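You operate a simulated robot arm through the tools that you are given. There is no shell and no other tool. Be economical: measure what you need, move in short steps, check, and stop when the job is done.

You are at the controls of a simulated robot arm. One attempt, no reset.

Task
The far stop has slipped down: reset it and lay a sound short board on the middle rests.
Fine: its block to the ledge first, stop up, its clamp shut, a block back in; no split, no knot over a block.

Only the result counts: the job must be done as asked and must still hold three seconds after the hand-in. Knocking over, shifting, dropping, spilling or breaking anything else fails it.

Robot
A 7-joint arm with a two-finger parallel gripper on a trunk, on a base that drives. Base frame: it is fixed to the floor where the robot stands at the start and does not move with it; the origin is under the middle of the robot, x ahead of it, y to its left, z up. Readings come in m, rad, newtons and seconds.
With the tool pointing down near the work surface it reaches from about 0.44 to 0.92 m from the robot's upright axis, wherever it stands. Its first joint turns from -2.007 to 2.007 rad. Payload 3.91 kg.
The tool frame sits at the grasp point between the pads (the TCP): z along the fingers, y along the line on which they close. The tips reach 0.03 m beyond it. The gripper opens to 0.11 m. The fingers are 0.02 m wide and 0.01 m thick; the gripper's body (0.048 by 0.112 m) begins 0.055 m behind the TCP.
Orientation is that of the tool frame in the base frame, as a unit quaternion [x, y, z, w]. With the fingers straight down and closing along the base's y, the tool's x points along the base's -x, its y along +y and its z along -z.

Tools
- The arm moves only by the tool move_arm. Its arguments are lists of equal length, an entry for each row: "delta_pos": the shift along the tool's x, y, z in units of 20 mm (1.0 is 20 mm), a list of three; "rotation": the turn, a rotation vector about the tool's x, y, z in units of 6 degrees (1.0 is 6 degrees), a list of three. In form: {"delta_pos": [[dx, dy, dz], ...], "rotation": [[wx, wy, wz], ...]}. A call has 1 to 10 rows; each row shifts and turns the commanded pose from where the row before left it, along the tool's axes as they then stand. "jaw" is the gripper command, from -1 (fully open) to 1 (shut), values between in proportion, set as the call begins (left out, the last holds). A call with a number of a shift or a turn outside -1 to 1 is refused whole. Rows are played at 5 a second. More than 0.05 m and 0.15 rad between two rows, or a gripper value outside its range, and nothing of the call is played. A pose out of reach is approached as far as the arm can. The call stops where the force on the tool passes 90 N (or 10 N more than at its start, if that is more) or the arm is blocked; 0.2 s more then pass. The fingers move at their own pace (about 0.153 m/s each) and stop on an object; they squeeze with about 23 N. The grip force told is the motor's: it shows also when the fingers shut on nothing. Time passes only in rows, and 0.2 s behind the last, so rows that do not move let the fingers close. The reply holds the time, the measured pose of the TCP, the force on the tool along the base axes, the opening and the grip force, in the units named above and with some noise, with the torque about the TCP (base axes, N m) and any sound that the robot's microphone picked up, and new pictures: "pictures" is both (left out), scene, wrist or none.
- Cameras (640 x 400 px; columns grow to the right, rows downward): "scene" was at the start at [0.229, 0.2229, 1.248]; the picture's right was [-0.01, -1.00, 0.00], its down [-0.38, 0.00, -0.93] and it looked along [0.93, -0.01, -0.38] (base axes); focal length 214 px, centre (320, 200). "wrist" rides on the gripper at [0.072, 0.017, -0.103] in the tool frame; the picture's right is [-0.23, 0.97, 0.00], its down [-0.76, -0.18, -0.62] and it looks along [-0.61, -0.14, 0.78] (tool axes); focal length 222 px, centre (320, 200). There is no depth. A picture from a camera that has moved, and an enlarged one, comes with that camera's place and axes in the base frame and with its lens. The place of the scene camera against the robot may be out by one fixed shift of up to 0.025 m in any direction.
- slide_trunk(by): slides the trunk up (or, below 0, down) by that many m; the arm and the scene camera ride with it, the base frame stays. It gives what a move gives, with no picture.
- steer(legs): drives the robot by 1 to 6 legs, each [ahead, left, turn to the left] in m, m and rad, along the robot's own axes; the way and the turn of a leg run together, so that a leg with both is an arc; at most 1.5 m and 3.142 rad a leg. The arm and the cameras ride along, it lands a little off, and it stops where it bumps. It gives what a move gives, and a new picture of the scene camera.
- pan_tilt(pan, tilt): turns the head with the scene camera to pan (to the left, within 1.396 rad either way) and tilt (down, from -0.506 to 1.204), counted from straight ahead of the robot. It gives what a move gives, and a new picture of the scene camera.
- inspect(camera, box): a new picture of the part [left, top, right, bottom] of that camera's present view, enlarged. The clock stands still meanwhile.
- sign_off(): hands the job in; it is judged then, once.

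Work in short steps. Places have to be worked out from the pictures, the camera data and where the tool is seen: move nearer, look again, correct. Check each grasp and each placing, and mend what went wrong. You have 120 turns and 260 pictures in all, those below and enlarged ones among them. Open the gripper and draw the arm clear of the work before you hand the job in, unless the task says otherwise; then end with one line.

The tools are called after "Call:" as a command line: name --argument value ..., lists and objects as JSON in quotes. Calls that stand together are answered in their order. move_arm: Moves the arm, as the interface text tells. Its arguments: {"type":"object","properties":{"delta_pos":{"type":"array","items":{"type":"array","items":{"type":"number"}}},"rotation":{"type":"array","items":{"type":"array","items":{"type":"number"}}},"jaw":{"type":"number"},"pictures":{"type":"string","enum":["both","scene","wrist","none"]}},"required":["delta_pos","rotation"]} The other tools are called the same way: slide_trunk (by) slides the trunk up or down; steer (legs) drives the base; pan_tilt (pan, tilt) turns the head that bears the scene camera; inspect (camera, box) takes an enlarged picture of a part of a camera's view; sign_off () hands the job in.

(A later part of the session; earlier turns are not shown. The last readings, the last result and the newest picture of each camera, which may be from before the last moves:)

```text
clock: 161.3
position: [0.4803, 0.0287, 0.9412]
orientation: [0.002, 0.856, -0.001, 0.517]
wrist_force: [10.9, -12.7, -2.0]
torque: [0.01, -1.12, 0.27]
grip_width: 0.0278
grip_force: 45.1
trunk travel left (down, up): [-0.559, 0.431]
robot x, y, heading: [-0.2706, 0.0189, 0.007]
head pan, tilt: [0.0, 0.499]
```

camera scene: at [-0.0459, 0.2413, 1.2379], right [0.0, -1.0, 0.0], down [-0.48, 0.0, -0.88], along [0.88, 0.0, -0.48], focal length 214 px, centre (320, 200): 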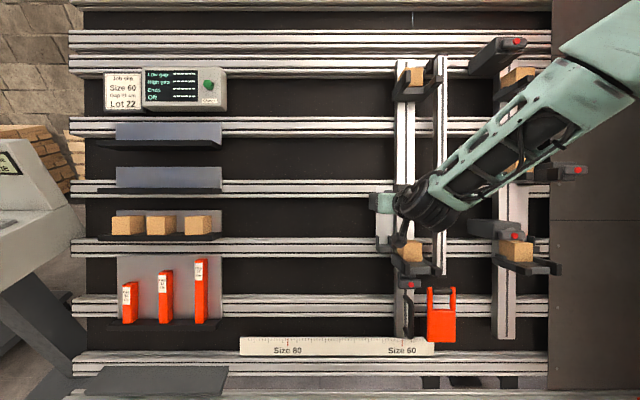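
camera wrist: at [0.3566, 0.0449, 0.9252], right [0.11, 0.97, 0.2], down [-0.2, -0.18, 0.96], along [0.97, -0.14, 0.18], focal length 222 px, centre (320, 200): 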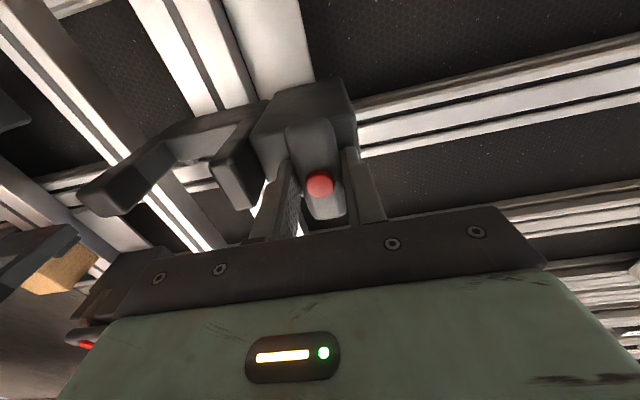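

Now lift along the rail 20 mm and see whether the stop follows.

Call:
move_arm --delta_pos '[[0, -0.08, 0], [-0.5, 0, 0], [-0.5, 0, 0]]' --rotation '[[0, 0, 0], [0, 0, 0], [0, 0, 0]]' --pictures "both"

Call:
inspect --camera "scene" --box '[340, 150, 460, 225]'

```text
clock: 162.2
position: [0.4882, 0.0277, 0.9581]
orientation: [0.0, 0.857, 0.0, 0.515]
wrist_force: [26.0, -2.1, -21.1]
torque: [-0.04, 0.94, -0.02]
grip_width: 0.0279
grip_force: 45.3
trunk travel left (down, up): [-0.559, 0.431]
robot x, y, heading: [-0.2737, 0.0173, 0.002]
head pan, tilt: [0.0, 0.499]
camera scene: at [-0.0438, 0.2412, 1.2373], right [0.0, -1.0, 0.0], down [-0.48, 0.0, -0.88], along [0.88, 0.0, -0.48], focal length 214 px, centre (320, 200)
camera wrist: at [0.3641, 0.0446, 0.942], right [0.11, 0.97, 0.2], down [-0.19, -0.18, 0.97], along [0.98, -0.14, 0.17], focal length 222 px, centre (320, 200)
```

scene: 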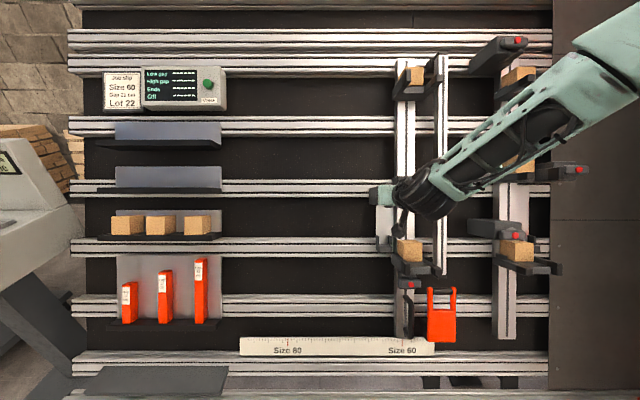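
wrist: 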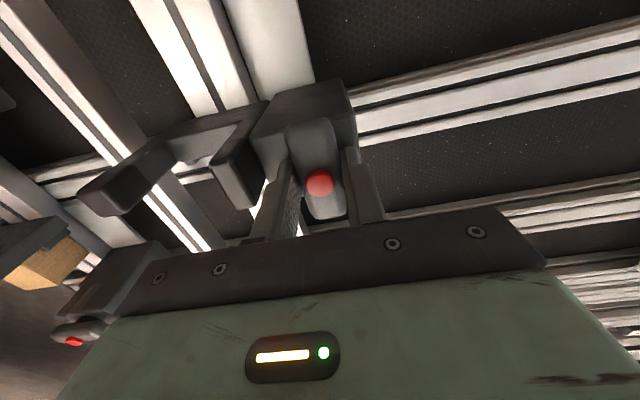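

```text
5.33 times, centred on (400, 188) of scene
camera zoom: at [-0.0438, 0.2412, 1.2373], right [0.0, -1.0, 0.0], down [-0.48, 0.0, -0.88], along [0.88, 0.0, -0.48], focal length 1144 px, centre (-107, 267)
```

zoom: 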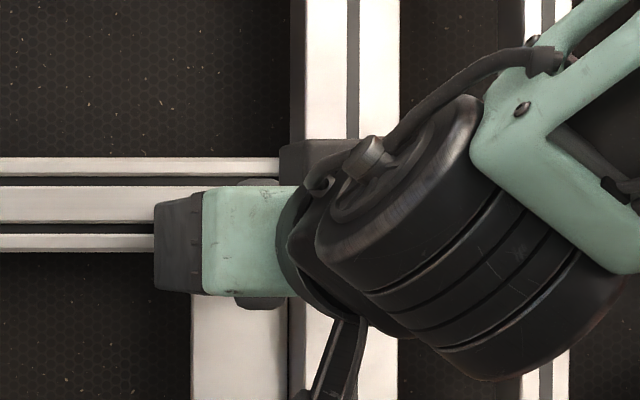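

The stop follows the lever. Continue upward ~60 mm, easing slightly inward.

Call:
move_arm --delta_pos '[[-0.5, 0, 0.15], [-0.5, 0, 0], [-0.5, 0, 0.05], [-0.5, 0, 0], [-0.5, 0, 0.05], [-0.5, 0, 0]]' --rotation '[[0, 0, 0], [0, 0, 0], [0, 0, 0], [0, 0, 0], [0, 0, 0], [0, 0, 0]]' --pictures "both"

Call:
inspect --camera "scene" --box '[350, 110, 510, 210]'

Call:
inspect --camera "scene" --box '[480, 130, 640, 230]'

```text
clock: 163.6
position: [0.5173, 0.0291, 1.0129]
orientation: [-0.001, 0.855, 0.0, 0.518]
wrist_force: [-32.8, -12.6, 10.1]
torque: [-0.15, 0.07, -0.2]
grip_width: 0.0277
grip_force: 44.8
trunk travel left (down, up): [-0.559, 0.431]
robot x, y, heading: [-0.2752, 0.0193, 0.0]
head pan, tilt: [0.0, 0.499]
camera scene: at [-0.0478, 0.2407, 1.2385], right [0.0, -1.0, 0.0], down [-0.48, 0.0, -0.88], along [0.88, 0.0, -0.48], focal length 214 px, centre (320, 200)
camera wrist: at [0.3938, 0.0447, 0.9964], right [0.1, 0.97, 0.2], down [-0.2, -0.18, 0.96], along [0.97, -0.14, 0.18], focal length 222 px, centre (320, 200)
```

scene: 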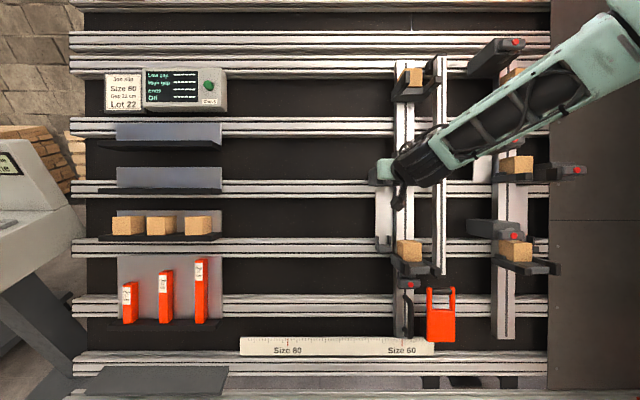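
wrist: 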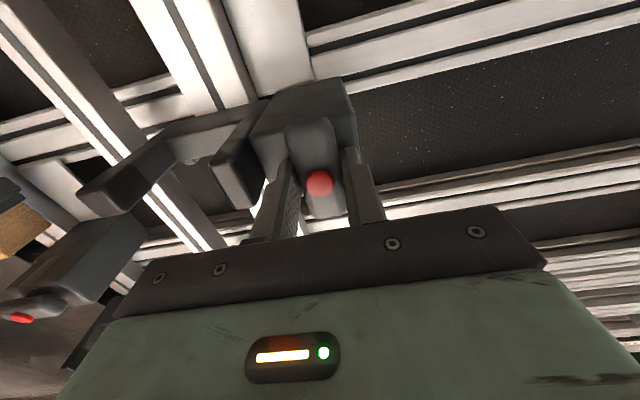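

```text
4.00 times, centred on (430, 160) of scene
camera zoom: at [-0.0478, 0.2407, 1.2385], right [0.0, -1.0, 0.0], down [-0.48, 0.0, -0.88], along [0.88, 0.0, -0.48], focal length 858 px, centre (-120, 360)
```

zoom: 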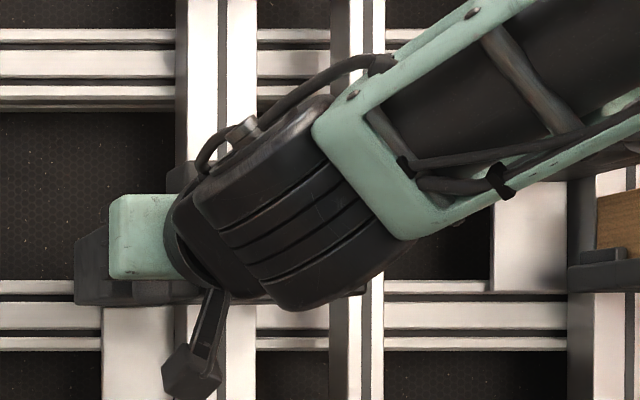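

```text
4.00 times, centred on (560, 180) of scene
camera zoom: at [-0.0478, 0.2407, 1.2385], right [0.0, -1.0, 0.0], down [-0.48, 0.0, -0.88], along [0.88, 0.0, -0.48], focal length 858 px, centre (-640, 280)
```

zoom: 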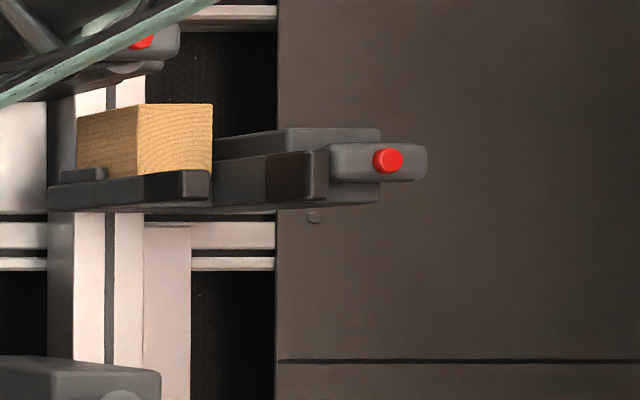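

About 12–16 mm short by comparison with the right stop. Lift 12 mm more, ease off, then compare.

Call:
move_arm --delta_pos '[[-0.3, -0.05, -0.1], [-0.3, 0, -0.05]]' --rotation '[[0, 0, 0], [0, 0, 0]]' --pictures "none"

Call:
inspect --camera "scene" --box '[350, 130, 430, 210]'

Call:
inspect --camera "scene" --box '[480, 130, 600, 205]'

```text
clock: 164.2
position: [0.5226, 0.0267, 1.0216]
orientation: [-0.002, 0.856, 0.001, 0.517]
wrist_force: [-6.1, -1.9, -8.0]
torque: [-0.04, -1.3, -0.05]
grip_width: 0.0278
grip_force: 44.9
trunk travel left (down, up): [-0.559, 0.431]
robot x, y, heading: [-0.2733, 0.0189, 0.0]
head pan, tilt: [0.0, 0.499]
```

```text
5.00 times, centred on (390, 170) of scene
camera zoom: at [-0.0455, 0.2414, 1.2377], right [0.0, -1.0, 0.0], down [-0.48, 0.0, -0.88], along [0.88, 0.0, -0.48], focal length 1072 px, centre (-30, 350)
```

zoom: 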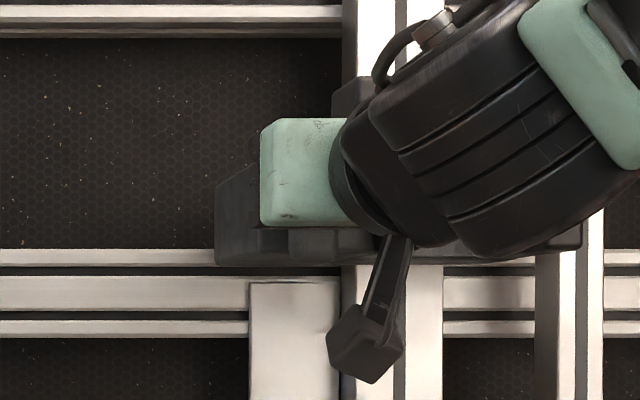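

```text
5.33 times, centred on (540, 168) of scene
camera zoom: at [-0.0455, 0.2414, 1.2377], right [0.0, -1.0, 0.0], down [-0.48, 0.0, -0.88], along [0.88, 0.0, -0.48], focal length 1144 px, centre (-853, 373)
```

zoom: 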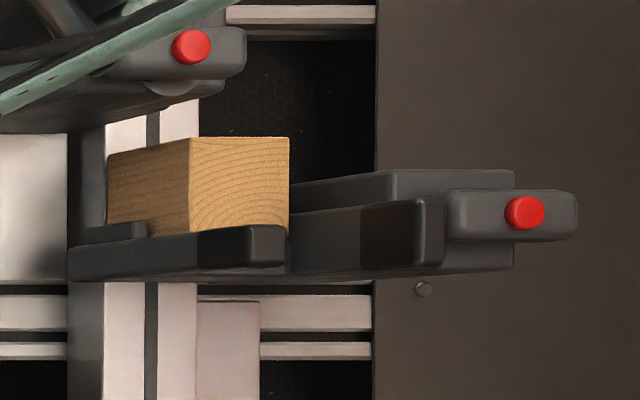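

Inner-prong bottom edges of both stops are now level (179.6 vs 179.7 px). Try turning the lever a little clockwise and watch the torque.

Call:
move_arm --delta_pos '[[0, 0, 0], [0, 0, 0], [0, 0, 0]]' --rotation '[[0, 0, 1], [0, 0, 1], [0, 0, 1]]' --pictures "wrist"

```text
clock: 164.9
position: [0.523, 0.0285, 1.0223]
orientation: [0.135, 0.846, 0.081, 0.509]
wrist_force: [3.3, 2.4, -12.4]
torque: [-0.04, 0.24, 0.17]
grip_width: 0.0277
grip_force: 45.2
trunk travel left (down, up): [-0.559, 0.431]
robot x, y, heading: [-0.2721, 0.0181, 0.003]
head pan, tilt: [0.0, 0.499]
camera wrist: at [0.4026, 0.0659, 1.0138], right [0.24, 0.86, 0.46], down [-0.24, -0.41, 0.88], along [0.94, -0.32, 0.11], focal length 222 px, centre (320, 200)
```

wrist: 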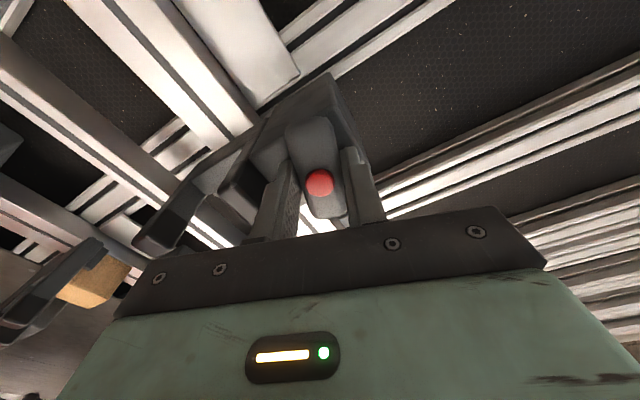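

It turns freely. Continue to 90°.

Call:
move_arm --delta_pos '[[0, 0, 0], [0, 0, 0], [0, 0, 0], [0, 0, 0], [0, 0, 0], [0, 0, 0]]' --rotation '[[0, 0, 1], [0, 0, 1], [0, 0, 1], [0, 0, 1], [0, 0, 1], [0, 0, 1]]' --pictures "none"

Call:
move_arm --delta_pos '[[0, 0, 0], [0, 0, 0], [0, 0, 0], [0, 0, 0], [0, 0, 0], [0, 0, 0]]' --rotation '[[0, 0, 1], [0, 0, 1], [0, 0, 1], [0, 0, 1], [0, 0, 1], [0, 0, 1]]' --pictures "both"

```text
clock: 166.3
position: [0.523, 0.0285, 1.0223]
orientation: [0.389, 0.763, 0.235, 0.46]
wrist_force: [-3.9, 1.3, -16.5]
torque: [-0.21, 0.07, -0.36]
grip_width: 0.0278
grip_force: 44.8
trunk travel left (down, up): [-0.559, 0.431]
robot x, y, heading: [-0.2704, 0.0182, 0.001]
head pan, tilt: [0.0, 0.499]
```

```text
clock: 167.8
position: [0.5215, 0.028, 1.0219]
orientation: [0.607, 0.605, 0.364, 0.365]
wrist_force: [-16.1, -1.9, -16.8]
torque: [-0.03, 0.58, -0.21]
grip_width: 0.0277
grip_force: 44.9
trunk travel left (down, up): [-0.559, 0.431]
robot x, y, heading: [-0.273, 0.0133, -0.0]
head pan, tilt: [0.0, 0.499]
camera scene: at [-0.0458, 0.2412, 1.2379], right [0.0, -1.0, 0.0], down [-0.48, 0.0, -0.88], along [0.88, 0.0, -0.48], focal length 214 px, centre (320, 200)
camera wrist: at [0.4402, 0.0991, 1.0849], right [0.46, -0.23, 0.86], down [-0.64, -0.76, 0.14], along [0.62, -0.61, -0.49], focal length 222 px, centre (320, 200)
```

scene: 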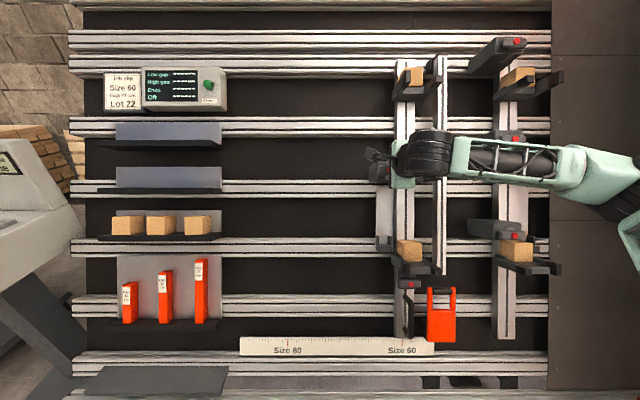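
wrist: 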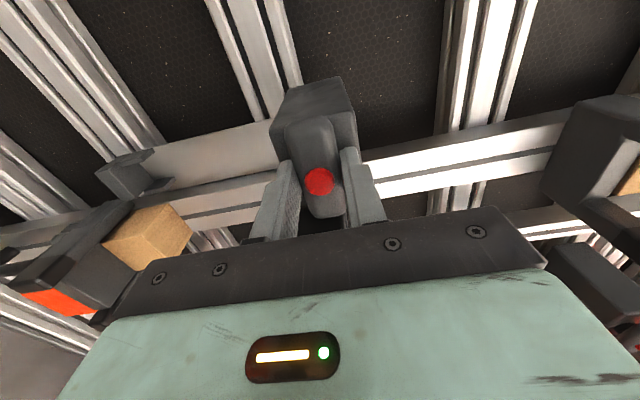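

The lever is horizontal now. Release and back away; then compare the heights.

Call:
move_arm --delta_pos '[[0, 0, 0], [0, 0, 0], [0, 0, -1], [0, 0, -1], [0, 0, -1], [0, 0, -1], [0, 0, -1], [0, 0, -1]]' --rotation '[[0, 0, 0], [0, 0, 0], [0, 0, 0], [0, 0, 0], [0, 0, 0], [0, 0, 0], [0, 0, 0], [0, 0, 0]]' --jaw 0.1

Call:
inspect --camera "scene" --box '[350, 130, 430, 210]'

```text
clock: 169.6
position: [0.4166, 0.0276, 1.0778]
orientation: [0.606, 0.605, 0.365, 0.365]
wrist_force: [0.7, -0.7, 0.1]
torque: [0.03, 0.02, 0.01]
grip_width: 0.0495
grip_force: 0.0
trunk travel left (down, up): [-0.559, 0.431]
robot x, y, heading: [-0.2753, 0.0143, 0.003]
head pan, tilt: [0.0, 0.499]
camera scene: at [-0.0457, 0.2412, 1.2379], right [0.0, -1.0, 0.0], down [-0.48, 0.0, -0.88], along [0.88, 0.0, -0.48], focal length 214 px, centre (320, 200)
camera wrist: at [0.3338, 0.0991, 1.1411], right [0.45, -0.23, 0.86], down [-0.63, -0.76, 0.13], along [0.63, -0.61, -0.49], focal length 222 px, centre (320, 200)
```

scene: 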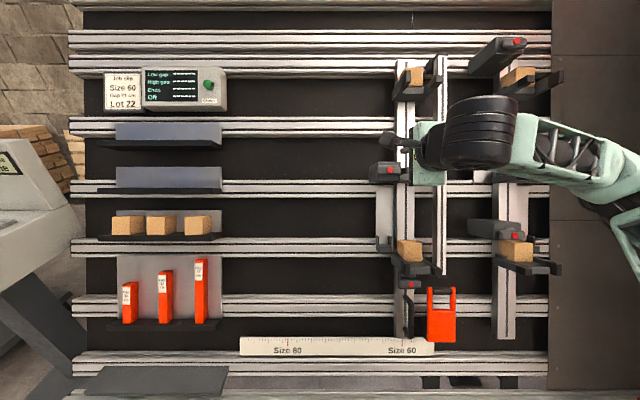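
wrist: 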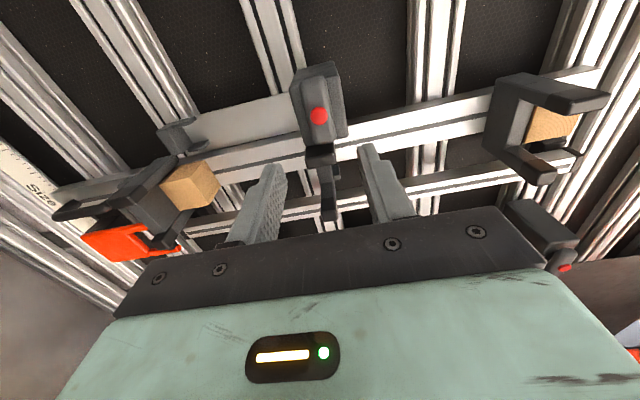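

```text
5.00 times, centred on (390, 170) of scene
camera zoom: at [-0.0457, 0.2412, 1.2379], right [0.0, -1.0, 0.0], down [-0.48, 0.0, -0.88], along [0.88, 0.0, -0.48], focal length 1072 px, centre (-30, 350)
```

zoom: 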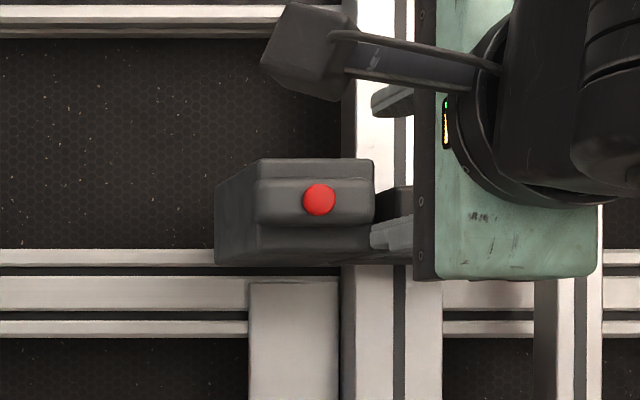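

The stop holds, level with its partner (red dots at 170.0 vs 169.8 px). Turn the wrist back, shut the jaws, and go press Check for a reading.

Call:
move_arm --delta_pos '[[0, 0, -1], [0, 0, -1], [0, 0, 0], [0, 0, 0], [0, 0, 0], [0, 0, 0], [0, 0, 0], [0, 0, 0], [0, 0, 0], [0, 0, 0]]' --rotation '[[0, 0, -1], [0, 0, -1], [0, 0, -1], [0, 0, -1], [0, 0, -1], [0, 0, -1], [0, 0, -1], [0, 0, -1], [0, 0, -1], [0, 0, -1]]' --jaw 1 --pictures "none"

Call:
move_arm --delta_pos '[[0, 0, 0], [0, 0, 0], [0, 0, 0], [0, 0, 0], [0, 0, 0], [-1, 0, 0], [-1, 0, 0], [-1, 0, 0], [-1, 0, 0], [-1, 0, 0]]' --rotation '[[0, 0, -1], [0, 0, -1], [0, 0, -1], [0, 0, -1], [0, 0, -1], [0, 0, 0], [0, 0, 0], [0, 0, 0], [0, 0, 0], [0, 0, 0]]' --pictures "none"

Call:
steer --legs '[[0, 0.5, 0]]'

Call:
inspect --camera "scene" --box '[240, 50, 400, 150]'

```text
clock: 171.8
position: [0.3816, 0.0275, 1.0974]
orientation: [0.22, 0.827, 0.134, 0.5]
wrist_force: [-0.9, 0.2, 0.1]
torque: [-0.04, -0.01, 0.01]
grip_width: 0.0
grip_force: 23.2
trunk travel left (down, up): [-0.559, 0.431]
robot x, y, heading: [-0.2728, 0.0218, 0.002]
head pan, tilt: [0.0, 0.499]
```

```text
clock: 173.9
position: [0.4274, 0.0276, 1.1865]
orientation: [0.0, 0.857, 0.0, 0.516]
wrist_force: [-0.2, -0.3, -0.2]
torque: [0.02, 0.01, -0.01]
grip_width: 0.0
grip_force: 22.8
trunk travel left (down, up): [-0.559, 0.431]
robot x, y, heading: [-0.271, 0.016, 0.002]
head pan, tilt: [0.0, 0.499]
```

```text
clock: 176.9
position: [0.427, 0.531, 1.1867]
orientation: [0.0, 0.856, 0.0, 0.517]
wrist_force: [0.3, -0.1, -0.4]
torque: [0.01, 0.0, 0.01]
grip_width: 0.0
grip_force: 23.2
trunk travel left (down, up): [-0.559, 0.431]
robot x, y, heading: [-0.2722, 0.5211, 0.002]
head pan, tilt: [0.0, 0.499]
camera scene: at [-0.046, 0.7445, 1.2379], right [0.0, -1.0, 0.0], down [-0.48, 0.0, -0.88], along [0.88, 0.0, -0.48], focal length 214 px, centre (320, 200)
```

scene: 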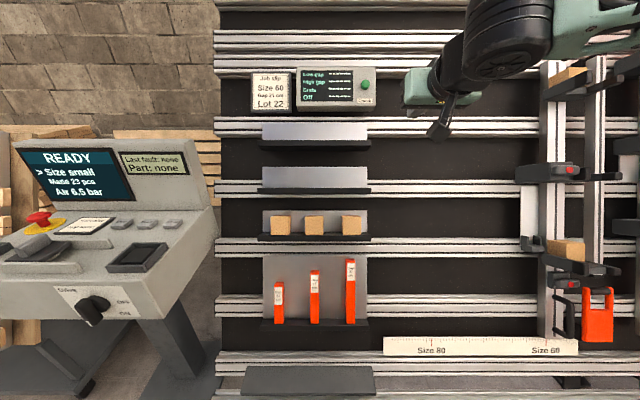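

```text
4.00 times, centred on (320, 100) of scene
camera zoom: at [-0.046, 0.7445, 1.2379], right [0.0, -1.0, 0.0], down [-0.48, 0.0, -0.88], along [0.88, 0.0, -0.48], focal length 858 px, centre (320, 600)
```

zoom: 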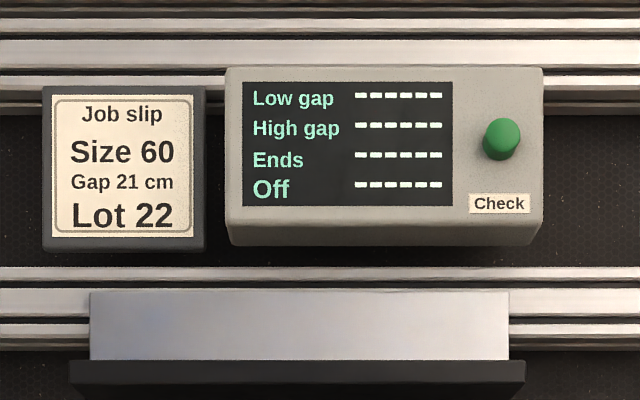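

Button at about y 0.590, u 1.419. Move tool in front of it and check with the wrist camera.

Call:
move_arm --delta_pos '[[-1, 1, 0], [-1, 1, 0], [-1, 0.95, 0], [-1, 0, 0.5], [-1, 0, 1], [-1, 0, 1], [-1, 0, 1], [-1, 0, 1], [-0.5, 0, 1]]' --rotation '[[0, 0, 0], [0, 0, 0], [0, 0, 0], [0, 0, 0], [0, 0, 0], [0, 0, 0], [0, 0, 0], [0, 0, 0], [0, 0, 0]]'

Call:
inspect --camera "scene" --box '[280, 50, 440, 150]'

```text
clock: 178.9
position: [0.6045, 0.5885, 1.2853]
orientation: [-0.001, 0.856, 0.001, 0.517]
wrist_force: [-0.3, 0.1, 0.5]
torque: [-0.04, 0.02, -0.03]
grip_width: 0.0
grip_force: 22.7
trunk travel left (down, up): [-0.559, 0.431]
robot x, y, heading: [-0.2688, 0.5179, 0.005]
head pan, tilt: [0.0, 0.499]
camera scene: at [-0.0463, 0.7444, 1.238], right [0.0, -1.0, 0.0], down [-0.48, 0.0, -0.88], along [0.88, 0.0, -0.48], focal length 214 px, centre (320, 200)
camera wrist: at [0.4791, 0.6064, 1.2692], right [0.1, 0.97, 0.2], down [-0.2, -0.18, 0.96], along [0.97, -0.14, 0.17], focal length 222 px, centre (320, 200)
```

scene: 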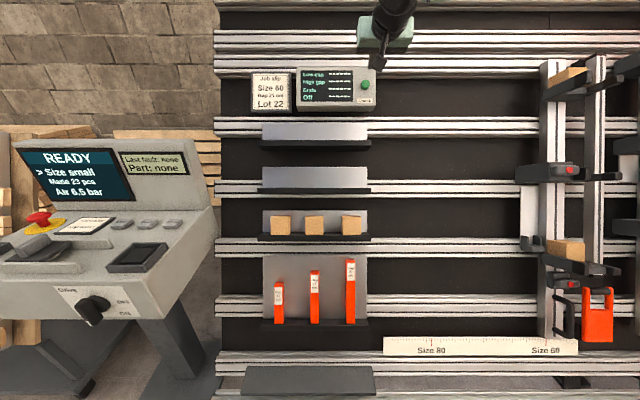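
wrist: 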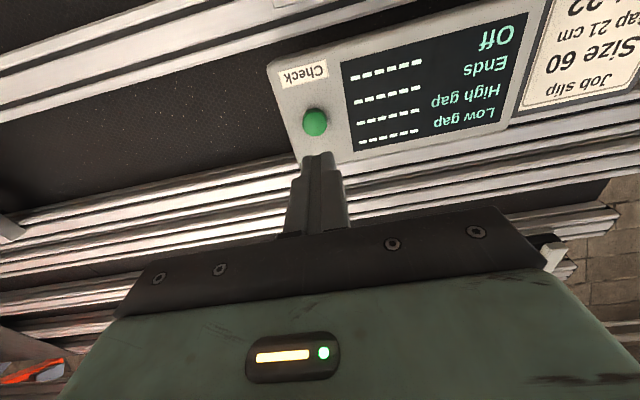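

```text
4.00 times, centred on (360, 100) of scene
camera zoom: at [-0.0463, 0.7444, 1.238], right [0.0, -1.0, 0.0], down [-0.48, 0.0, -0.88], along [0.88, 0.0, -0.48], focal length 858 px, centre (160, 600)
```

zoom: 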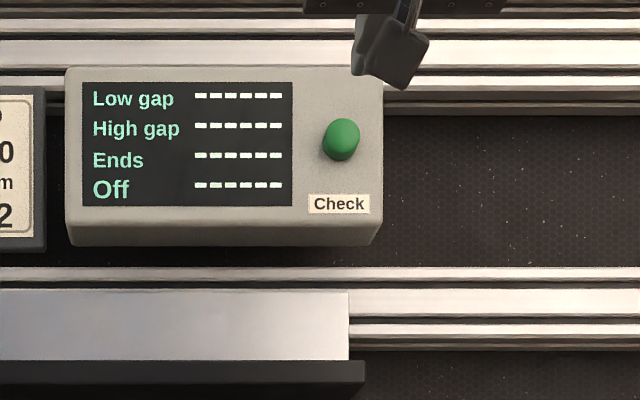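

Well lined up. Advance to the button gently.

Call:
move_arm --delta_pos '[[-0.15, -0.1, 1], [0, 0, 1], [0, 0, 1], [0, 0, 0.6], [0, 0, 0.3]]' --rotation '[[0, 0, 0], [0, 0, 0], [0, 0, 0], [0, 0, 0], [0, 0, 0]]' --pictures "wrist"

```text
clock: 180.1
position: [0.6742, 0.5885, 1.2517]
orientation: [0.0, 0.856, -0.001, 0.517]
wrist_force: [0.3, 0.0, 0.4]
torque: [0.0, 0.02, 0.01]
grip_width: 0.0002
grip_force: 22.9
trunk travel left (down, up): [-0.559, 0.431]
robot x, y, heading: [-0.2765, 0.5195, 0.003]
head pan, tilt: [0.0, 0.499]
camera wrist: at [0.5502, 0.6041, 1.2361], right [0.11, 0.97, 0.2], down [-0.2, -0.18, 0.96], along [0.97, -0.14, 0.17], focal length 222 px, centre (320, 200)
```

wrist: 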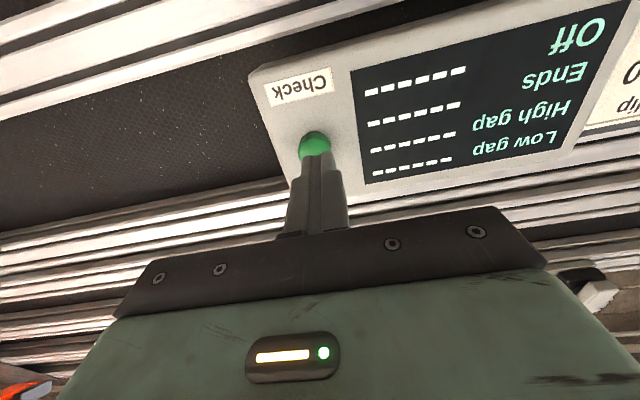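

Call:
move_arm --delta_pos '[[0.1, -0.05, 0.25], [0, 0, 0.25], [0, 0, 0.25]]' --rotation '[[0, 0, 0], [0, 0, 0], [0, 0, 0]]' --pictures "wrist"

```text
clock: 180.9
position: [0.6857, 0.5863, 1.243]
orientation: [-0.001, 0.856, 0.0, 0.517]
wrist_force: [-0.1, 0.4, 0.3]
torque: [0.01, 0.0, 0.01]
grip_width: 0.0
grip_force: 22.9
trunk travel left (down, up): [-0.559, 0.431]
robot x, y, heading: [-0.2743, 0.5227, -0.001]
head pan, tilt: [0.0, 0.499]
camera wrist: at [0.5625, 0.6028, 1.2271], right [0.11, 0.97, 0.2], down [-0.2, -0.18, 0.96], along [0.97, -0.14, 0.17], focal length 222 px, centre (320, 200)
```

wrist: 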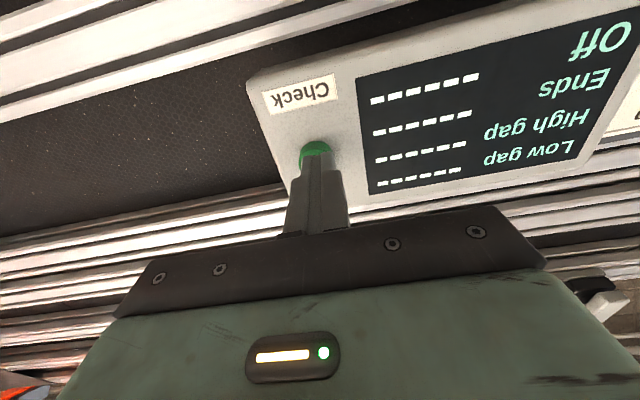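

Call:
move_arm --delta_pos '[[0, 0, 0.25], [0, 0, 0.25], [0, 0, 0.2]]' --rotation '[[0, 0, 0], [0, 0, 0], [0, 0, 0]]' --pictures "wrist"

```text
clock: 181.7
position: [0.6992, 0.5867, 1.2353]
orientation: [0.0, 0.856, -0.001, 0.517]
wrist_force: [0.3, 0.5, -0.2]
torque: [0.01, -0.02, 0.02]
grip_width: 0.0
grip_force: 22.7
trunk travel left (down, up): [-0.559, 0.431]
robot x, y, heading: [-0.271, 0.5231, 0.001]
head pan, tilt: [0.0, 0.499]
camera wrist: at [0.575, 0.603, 1.22], right [0.11, 0.97, 0.2], down [-0.2, -0.18, 0.96], along [0.97, -0.14, 0.17], focal length 222 px, centre (320, 200)
```

wrist: 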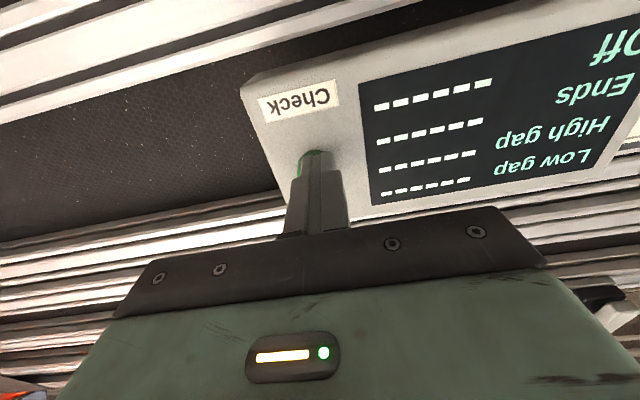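

Call:
move_arm --delta_pos '[[0.1, -0.1, 0.25], [0, 0, 0.25], [0, 0, 0.25]]' --rotation '[[0, 0, 0], [0, 0, 0], [0, 0, 0]]' --pictures "wrist"

```text
clock: 182.5
position: [0.7079, 0.5852, 1.2305]
orientation: [0.0, 0.856, 0.001, 0.518]
wrist_force: [-39.9, -3.0, 0.4]
torque: [0.02, 0.19, -0.16]
grip_width: 0.0
grip_force: 22.0
trunk travel left (down, up): [-0.559, 0.431]
robot x, y, heading: [-0.2735, 0.5217, -0.001]
head pan, tilt: [0.0, 0.499]
camera wrist: at [0.5838, 0.6014, 1.2136], right [0.11, 0.97, 0.2], down [-0.2, -0.18, 0.96], along [0.97, -0.14, 0.17], focal length 222 px, centre (320, 200)
```

wrist: 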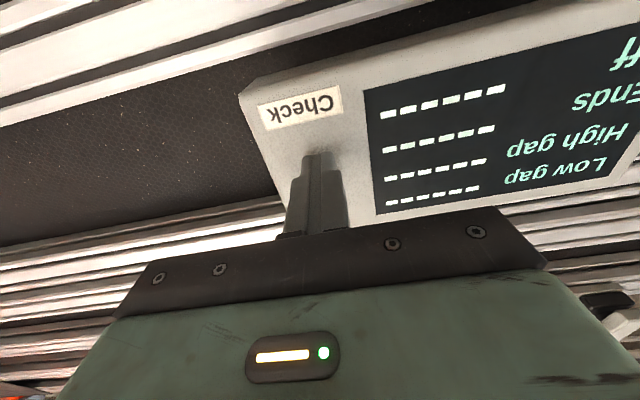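

Contact of ~40 N; back off a little and look at the readout.

Call:
move_arm --delta_pos '[[0, 0, -1], [0, 0, -1], [0, 0, -1]]' --rotation '[[0, 0, 0], [0, 0, 0], [0, 0, 0]]' --pictures "wrist"

Call:
inspect --camera "scene" --box '[240, 50, 440, 175]'

```text
clock: 183.3
position: [0.6591, 0.5839, 1.2541]
orientation: [0.0, 0.856, 0.0, 0.517]
wrist_force: [0.1, -0.7, 0.1]
torque: [0.01, -0.02, -0.02]
grip_width: 0.0
grip_force: 23.3
trunk travel left (down, up): [-0.559, 0.431]
robot x, y, heading: [-0.2748, 0.5181, -0.001]
head pan, tilt: [0.0, 0.499]
camera wrist: at [0.5355, 0.6, 1.2385], right [0.11, 0.97, 0.2], down [-0.2, -0.18, 0.96], along [0.97, -0.14, 0.17], focal length 222 px, centre (320, 200)
```

wrist: 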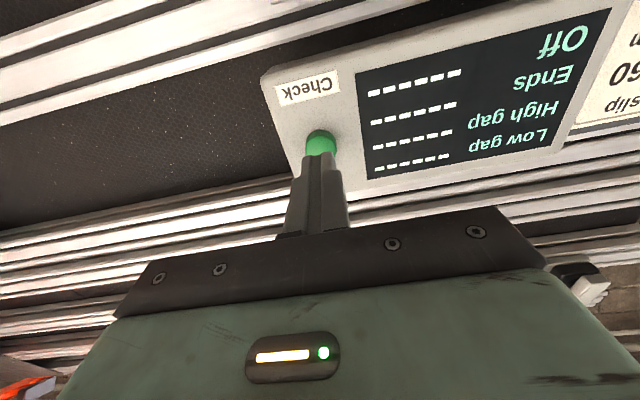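

```text
3.20 times, centred on (340, 112) of scene
camera zoom: at [-0.0455, 0.7445, 1.2378], right [0.0, -1.0, 0.0], down [-0.48, 0.0, -0.88], along [0.88, 0.0, -0.48], focal length 686 px, centre (256, 480)
```

zoom: 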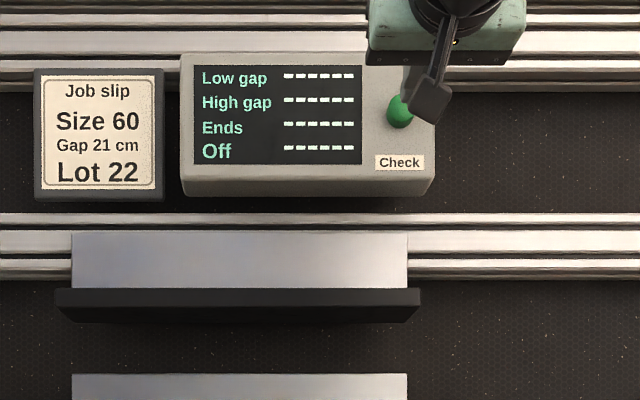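

The press was ~10 mm low and glanced off. Raise 11 mm and press again.

Call:
move_arm --delta_pos '[[-0.55, 0, 0], [0, 0, 1], [0, 0, 1], [0, 0, 0.5], [0, 0, 0.25]]' --rotation '[[0, 0, 0], [0, 0, 0], [0, 0, 0], [0, 0, 0], [0, 0, 0]]' --pictures "wrist"

```text
clock: 184.5
position: [0.7104, 0.5837, 1.2401]
orientation: [-0.001, 0.856, 0.001, 0.517]
wrist_force: [-16.9, -2.2, 0.8]
torque: [-0.03, 0.21, -0.1]
grip_width: 0.0
grip_force: 23.0
trunk travel left (down, up): [-0.559, 0.431]
robot x, y, heading: [-0.2747, 0.5227, -0.001]
head pan, tilt: [0.0, 0.499]
camera wrist: at [0.5867, 0.6005, 1.2247], right [0.11, 0.97, 0.2], down [-0.2, -0.18, 0.96], along [0.97, -0.14, 0.17], focal length 222 px, centre (320, 200)
```

wrist: 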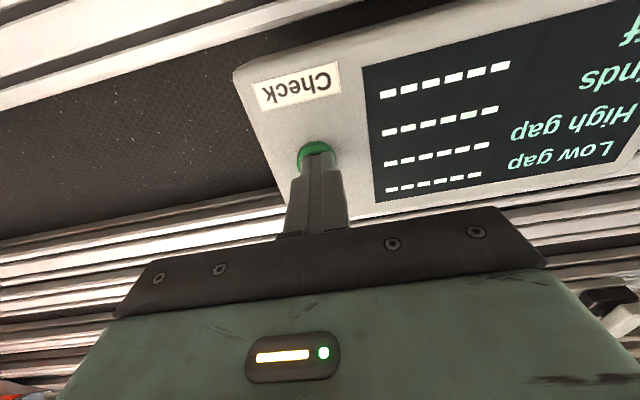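

Contact started, slightly high now. Lower 3 mm and press further.

Call:
move_arm --delta_pos '[[0.2, -0.05, -0.1], [0, 0, 0.25], [0, 0, 0.2], [0, 0, 0.15], [0, 0, 0]]' --rotation '[[0, 0, 0], [0, 0, 0], [0, 0, 0], [0, 0, 0], [0, 0, 0]]' --pictures "wrist"

Call:
inspect --camera "scene" --box '[240, 50, 440, 175]'

```text
clock: 185.7
position: [0.7143, 0.5831, 1.2355]
orientation: [0.0, 0.855, 0.0, 0.518]
wrist_force: [-70.7, -5.1, 4.8]
torque: [-0.04, 0.6, -0.33]
grip_width: 0.0
grip_force: 23.3
trunk travel left (down, up): [-0.559, 0.431]
robot x, y, heading: [-0.2708, 0.5194, 0.0]
head pan, tilt: [0.0, 0.499]
camera wrist: at [0.5896, 0.6001, 1.2197], right [0.1, 0.97, 0.2], down [-0.2, -0.18, 0.96], along [0.97, -0.14, 0.18], focal length 222 px, centre (320, 200)
```

wrist: 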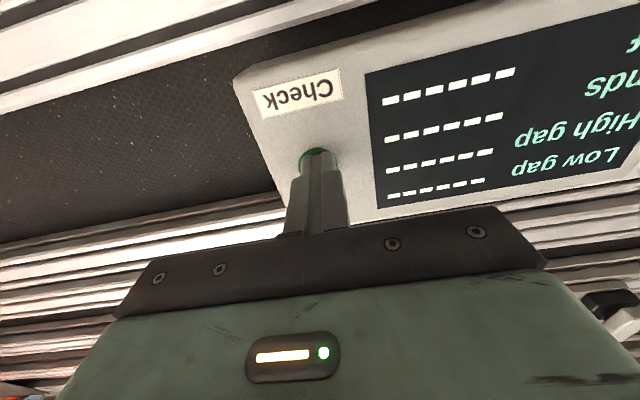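

```text
3.20 times, centred on (340, 112) of scene
camera zoom: at [-0.0506, 0.7441, 1.2388], right [0.0, -1.0, 0.0], down [-0.48, 0.0, -0.88], along [0.88, 0.0, -0.48], focal length 686 px, centre (256, 480)
```

zoom: 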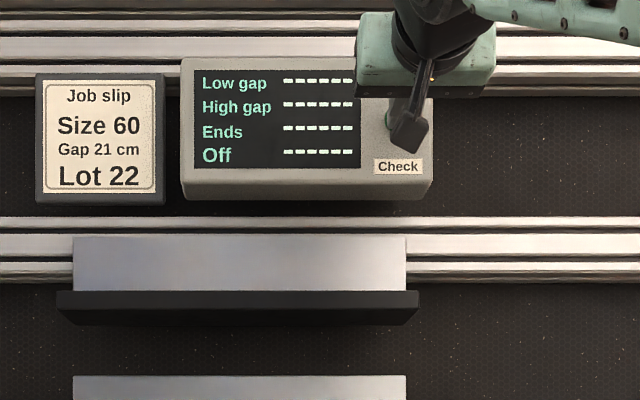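

No readout even at 70 N — probably it needs boards in place. I'll leave it for now, back off, and fetch a block from the ledge (the right-hand one).

Call:
move_arm --delta_pos '[[0, 0, -1], [0, 0, -1], [0, 0, -1], [0, 0, -1], [0, 0, -1], [0, 0, -1], [0, 0, -1], [0, 0, -1], [0, 0, -1], [1, 1, 0]]' --rotation '[[0, 0, 0], [0, 0, 0], [0, 0, 0], [0, 0, 0], [0, 0, 0], [0, 0, 0], [0, 0, 0], [0, 0, 0], [0, 0, 0], [0, 0, 0]]' --pictures "wrist" --jaw 0.9

Call:
move_arm --delta_pos '[[1, 1, 0], [1, 0, 0], [1, 0, 0], [1, 0, 0], [1, 0, 0], [1, 0, 0], [1, 0, 0], [1, 0, 0], [1, 0, 0], [1, 0, 0]]' --rotation '[[0, 0, 0], [0, 0, 0], [0, 0, 0], [0, 0, 0], [0, 0, 0], [0, 0, 0], [0, 0, 0], [0, 0, 0], [0, 0, 0], [0, 0, 0]]' --pictures "none"

Call:
move_arm --delta_pos '[[1, 0, 0], [1, 0, 0], [1, 0, 0], [1, 0, 0], [1, 0, 0], [1, 0, 0], [1, 0, 0], [1, 0, 0], [1, 0, 0]]' --rotation '[[0, 0, 0], [0, 0, 0], [0, 0, 0], [0, 0, 0], [0, 0, 0], [0, 0, 0], [0, 0, 0], [0, 0, 0], [0, 0, 0]]' --pictures "wrist" --jaw -0.4

Call:
inspect --camera "scene" --box '[240, 50, 440, 250]'

```text
clock: 187.9
position: [0.5505, 0.6027, 1.2978]
orientation: [-0.001, 0.856, 0.0, 0.517]
wrist_force: [0.0, -0.8, -0.2]
torque: [0.01, -0.01, 0.01]
grip_width: 0.0057
grip_force: 0.0
trunk travel left (down, up): [-0.559, 0.431]
robot x, y, heading: [-0.27, 0.523, -0.003]
head pan, tilt: [0.0, 0.499]
camera wrist: at [0.4263, 0.6183, 1.2812], right [0.11, 0.97, 0.2], down [-0.2, -0.18, 0.96], along [0.97, -0.14, 0.17], focal length 222 px, centre (320, 200)
```

wrist: 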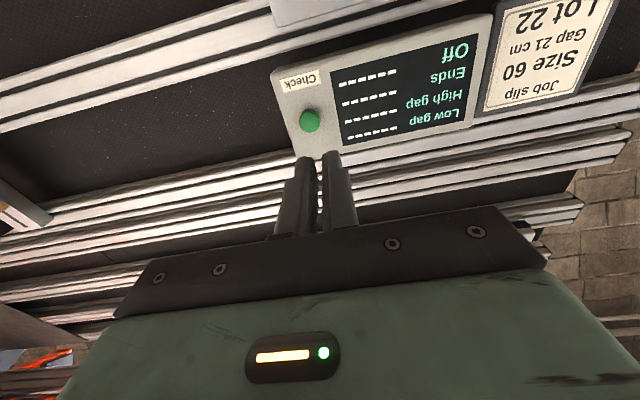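

```text
clock: 190.1
position: [0.4571, 0.6231, 1.1207]
orientation: [-0.001, 0.856, 0.001, 0.517]
wrist_force: [-0.8, -0.3, -0.3]
torque: [-0.01, 0.01, -0.03]
grip_width: 0.0053
grip_force: 0.1
trunk travel left (down, up): [-0.559, 0.431]
robot x, y, heading: [-0.2729, 0.5199, -0.002]
head pan, tilt: [0.0, 0.499]
```

```text
clock: 192.1
position: [0.3748, 0.6233, 0.9613]
orientation: [0.0, 0.856, 0.0, 0.516]
wrist_force: [-0.5, 0.5, 0.1]
torque: [0.01, 0.01, -0.01]
grip_width: 0.077
grip_force: 0.0
trunk travel left (down, up): [-0.559, 0.431]
robot x, y, heading: [-0.2721, 0.5225, -0.002]
head pan, tilt: [0.0, 0.499]
camera wrist: at [0.2498, 0.6398, 0.9447], right [0.11, 0.97, 0.2], down [-0.2, -0.18, 0.96], along [0.97, -0.14, 0.17], focal length 222 px, centre (320, 200)
```

wrist: 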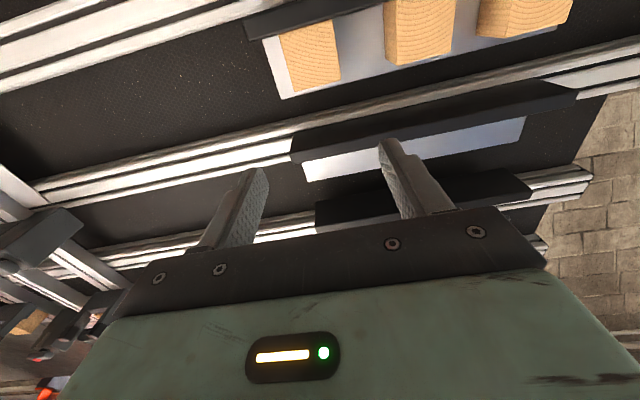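

```text
2.00 times, centred on (340, 150) of scene
camera zoom: at [-0.0461, 0.7444, 1.238], right [0.0, -1.0, 0.0], down [-0.48, 0.0, -0.88], along [0.88, 0.0, -0.48], focal length 429 px, centre (280, 300)
```

zoom: 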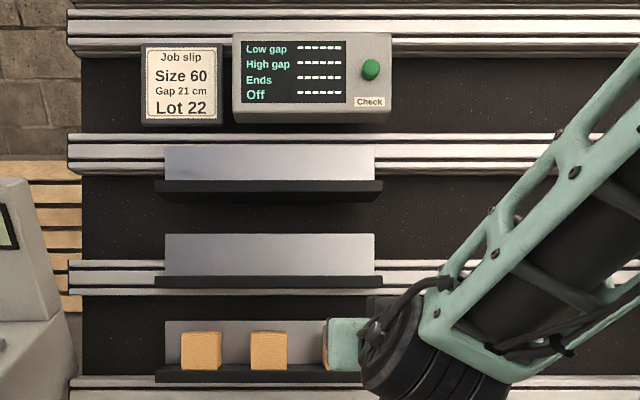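

Aligned on the right-hand ledge block (y ≈ 0.624). Lower and advance partway.

Call:
move_arm --delta_pos '[[0.65, 0, 1], [0.65, 0, 1], [0, 0, 1], [0, 0, 1], [0, 0, 1], [0, 0, 1]]' --rotation '[[0, 0, 0], [0, 0, 0], [0, 0, 0], [0, 0, 0], [0, 0, 0], [0, 0, 0]]'

```text
clock: 193.5
position: [0.4672, 0.6232, 0.8816]
orientation: [0.001, 0.856, -0.001, 0.517]
wrist_force: [1.0, 0.1, 0.7]
torque: [0.0, -0.01, -0.02]
grip_width: 0.0771
grip_force: 0.1
trunk travel left (down, up): [-0.559, 0.431]
robot x, y, heading: [-0.2723, 0.5177, 0.002]
head pan, tilt: [0.0, 0.499]
camera scene: at [-0.0462, 0.7445, 1.238], right [0.0, -1.0, 0.0], down [-0.48, 0.0, -0.88], along [0.88, 0.0, -0.48], focal length 214 px, centre (320, 200)
camera wrist: at [0.3436, 0.6397, 0.8664], right [0.11, 0.97, 0.2], down [-0.2, -0.18, 0.96], along [0.97, -0.14, 0.17], focal length 222 px, centre (320, 200)
```

scene: 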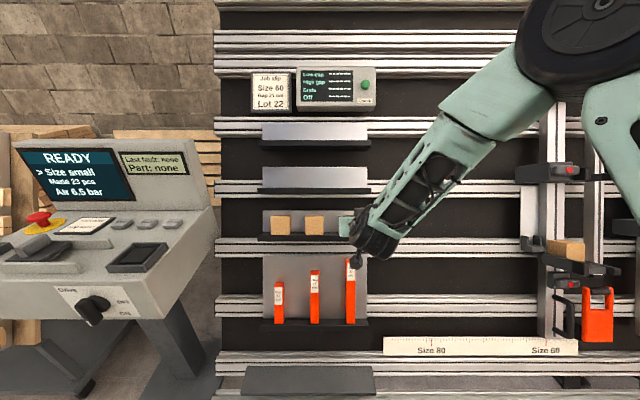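
wrist: 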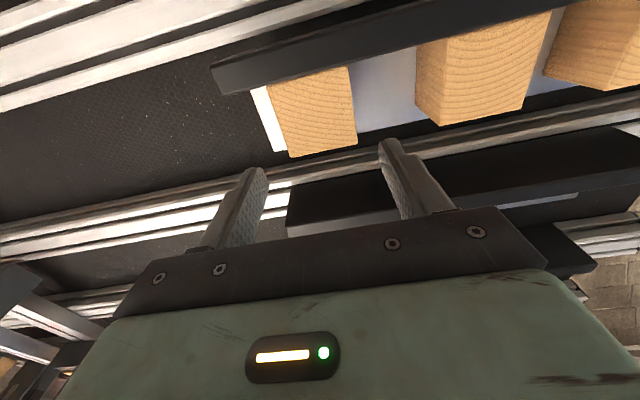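

Aligned. Advance 75 mm and grip.

Call:
move_arm --delta_pos '[[0, 0.1, 1], [0, 0, 1], [0, 0, 1], [0, 0, 0.75]]' --rotation '[[0, 0, 0], [0, 0, 0], [0, 0, 0], [0, 0, 0]]' --pictures "wrist"

Call:
move_arm --delta_pos '[[0, 0, 0], [0, 0, 0], [0, 0, 0], [-0.2, 0, 0], [-0.2, 0, 0], [-0.2, 0, 0]]' --rotation '[[0, 0, 0], [0, 0, 0], [0, 0, 0], [0, 0, 0], [0, 0, 0], [0, 0, 0]]' --jaw 1 --pictures "wrist"

```text
clock: 194.5
position: [0.5337, 0.6258, 0.8469]
orientation: [0.001, 0.856, -0.001, 0.517]
wrist_force: [0.0, -1.2, 0.4]
torque: [-0.01, -0.01, -0.02]
grip_width: 0.0771
grip_force: 0.0
trunk travel left (down, up): [-0.559, 0.431]
robot x, y, heading: [-0.2735, 0.5235, 0.002]
head pan, tilt: [0.0, 0.499]
camera wrist: at [0.4095, 0.6423, 0.8314], right [0.11, 0.97, 0.2], down [-0.2, -0.18, 0.96], along [0.97, -0.14, 0.17], focal length 222 px, centre (320, 200)
```

wrist: 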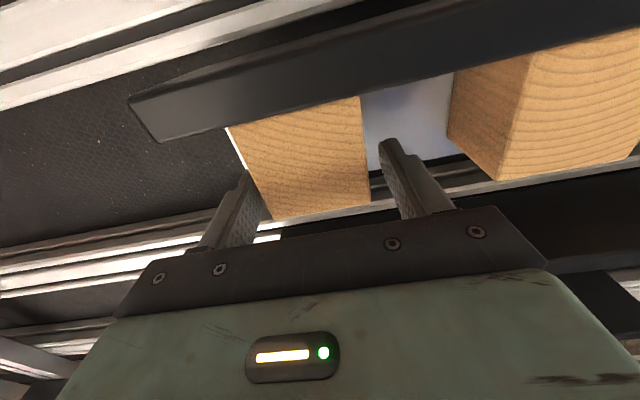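

```text
clock: 195.9
position: [0.5401, 0.6255, 0.8592]
orientation: [0.0, 0.857, 0.0, 0.516]
wrist_force: [-1.9, -0.7, 0.1]
torque: [-0.01, 0.02, -0.04]
grip_width: 0.0578
grip_force: 22.8
trunk travel left (down, up): [-0.559, 0.431]
robot x, y, heading: [-0.2712, 0.5199, -0.003]
head pan, tilt: [0.0, 0.499]
camera wrist: at [0.4153, 0.6419, 0.842], right [0.11, 0.97, 0.2], down [-0.2, -0.18, 0.96], along [0.97, -0.14, 0.17], focal length 222 px, centre (320, 200)
```

wrist: 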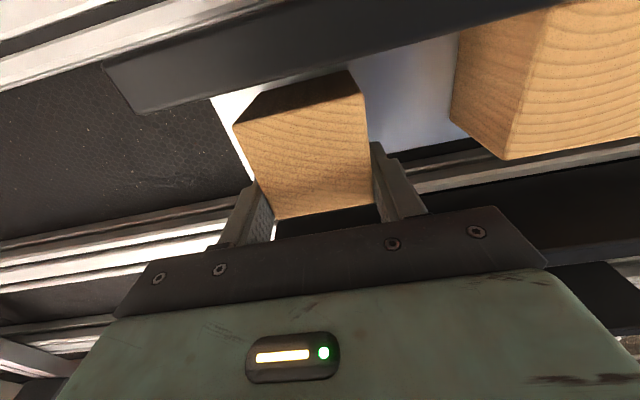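

Held and lifted. Back out, raise, and drive right to the stop.

Call:
move_arm --delta_pos '[[0, 0, -1], [0, 0, -1], [0, 0, -1], [0, 0, -1], [0, 0, -1], [0, 0, -1], [0, 0, -1], [-0.5, 0, -1], [-1, 0, -1], [-1, 0, -1]]' --rotation '[[0, 0, 0], [0, 0, 0], [0, 0, 0], [0, 0, 0], [0, 0, 0], [0, 0, 0], [0, 0, 0], [0, 0, 0], [0, 0, 0], [0, 0, 0]]' --pictures "none"

Call:
move_arm --delta_pos '[[-1, 0, -1], [-1, 0, -1], [-1, 0, 0], [-1, 0, 0], [-1, 0, 0], [-1, 0, 0], [-1, 0, 0]]' --rotation '[[0, 0, 0], [0, 0, 0], [0, 0, 0], [0, 0, 0], [0, 0, 0], [0, 0, 0], [0, 0, 0]]' --pictures "none"

Call:
steer --legs '[[0, -0.68, 0]]'

```text
clock: 198.1
position: [0.3861, 0.6257, 0.9953]
orientation: [-0.001, 0.857, 0.001, 0.516]
wrist_force: [0.2, -0.8, -0.8]
torque: [0.03, -0.03, 0.02]
grip_width: 0.0576
grip_force: 22.6
trunk travel left (down, up): [-0.559, 0.431]
robot x, y, heading: [-0.2729, 0.5231, 0.001]
head pan, tilt: [0.0, 0.499]
```

```text
clock: 199.7
position: [0.4152, 0.6257, 1.1373]
orientation: [0.0, 0.856, 0.0, 0.517]
wrist_force: [-0.3, 0.3, -2.3]
torque: [0.01, 0.02, 0.05]
grip_width: 0.0575
grip_force: 23.5
trunk travel left (down, up): [-0.559, 0.431]
robot x, y, heading: [-0.272, 0.5215, 0.002]
head pan, tilt: [0.0, 0.499]
```

```text
clock: 203.4
position: [0.4162, -0.0524, 1.1379]
orientation: [0.001, 0.856, -0.001, 0.516]
wrist_force: [0.7, -0.4, -0.3]
torque: [0.02, 0.03, 0.0]
grip_width: 0.0574
grip_force: 23.6
trunk travel left (down, up): [-0.559, 0.431]
robot x, y, heading: [-0.2743, -0.155, -0.003]
head pan, tilt: [0.0, 0.499]
camera scene: at [-0.046, 0.0675, 1.2379], right [0.0, -1.0, 0.0], down [-0.48, 0.0, -0.88], along [0.88, 0.0, -0.48], focal length 214 px, centre (320, 200)
```

scene: 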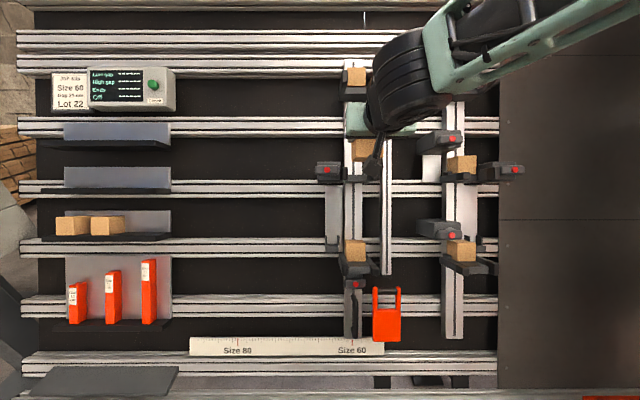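

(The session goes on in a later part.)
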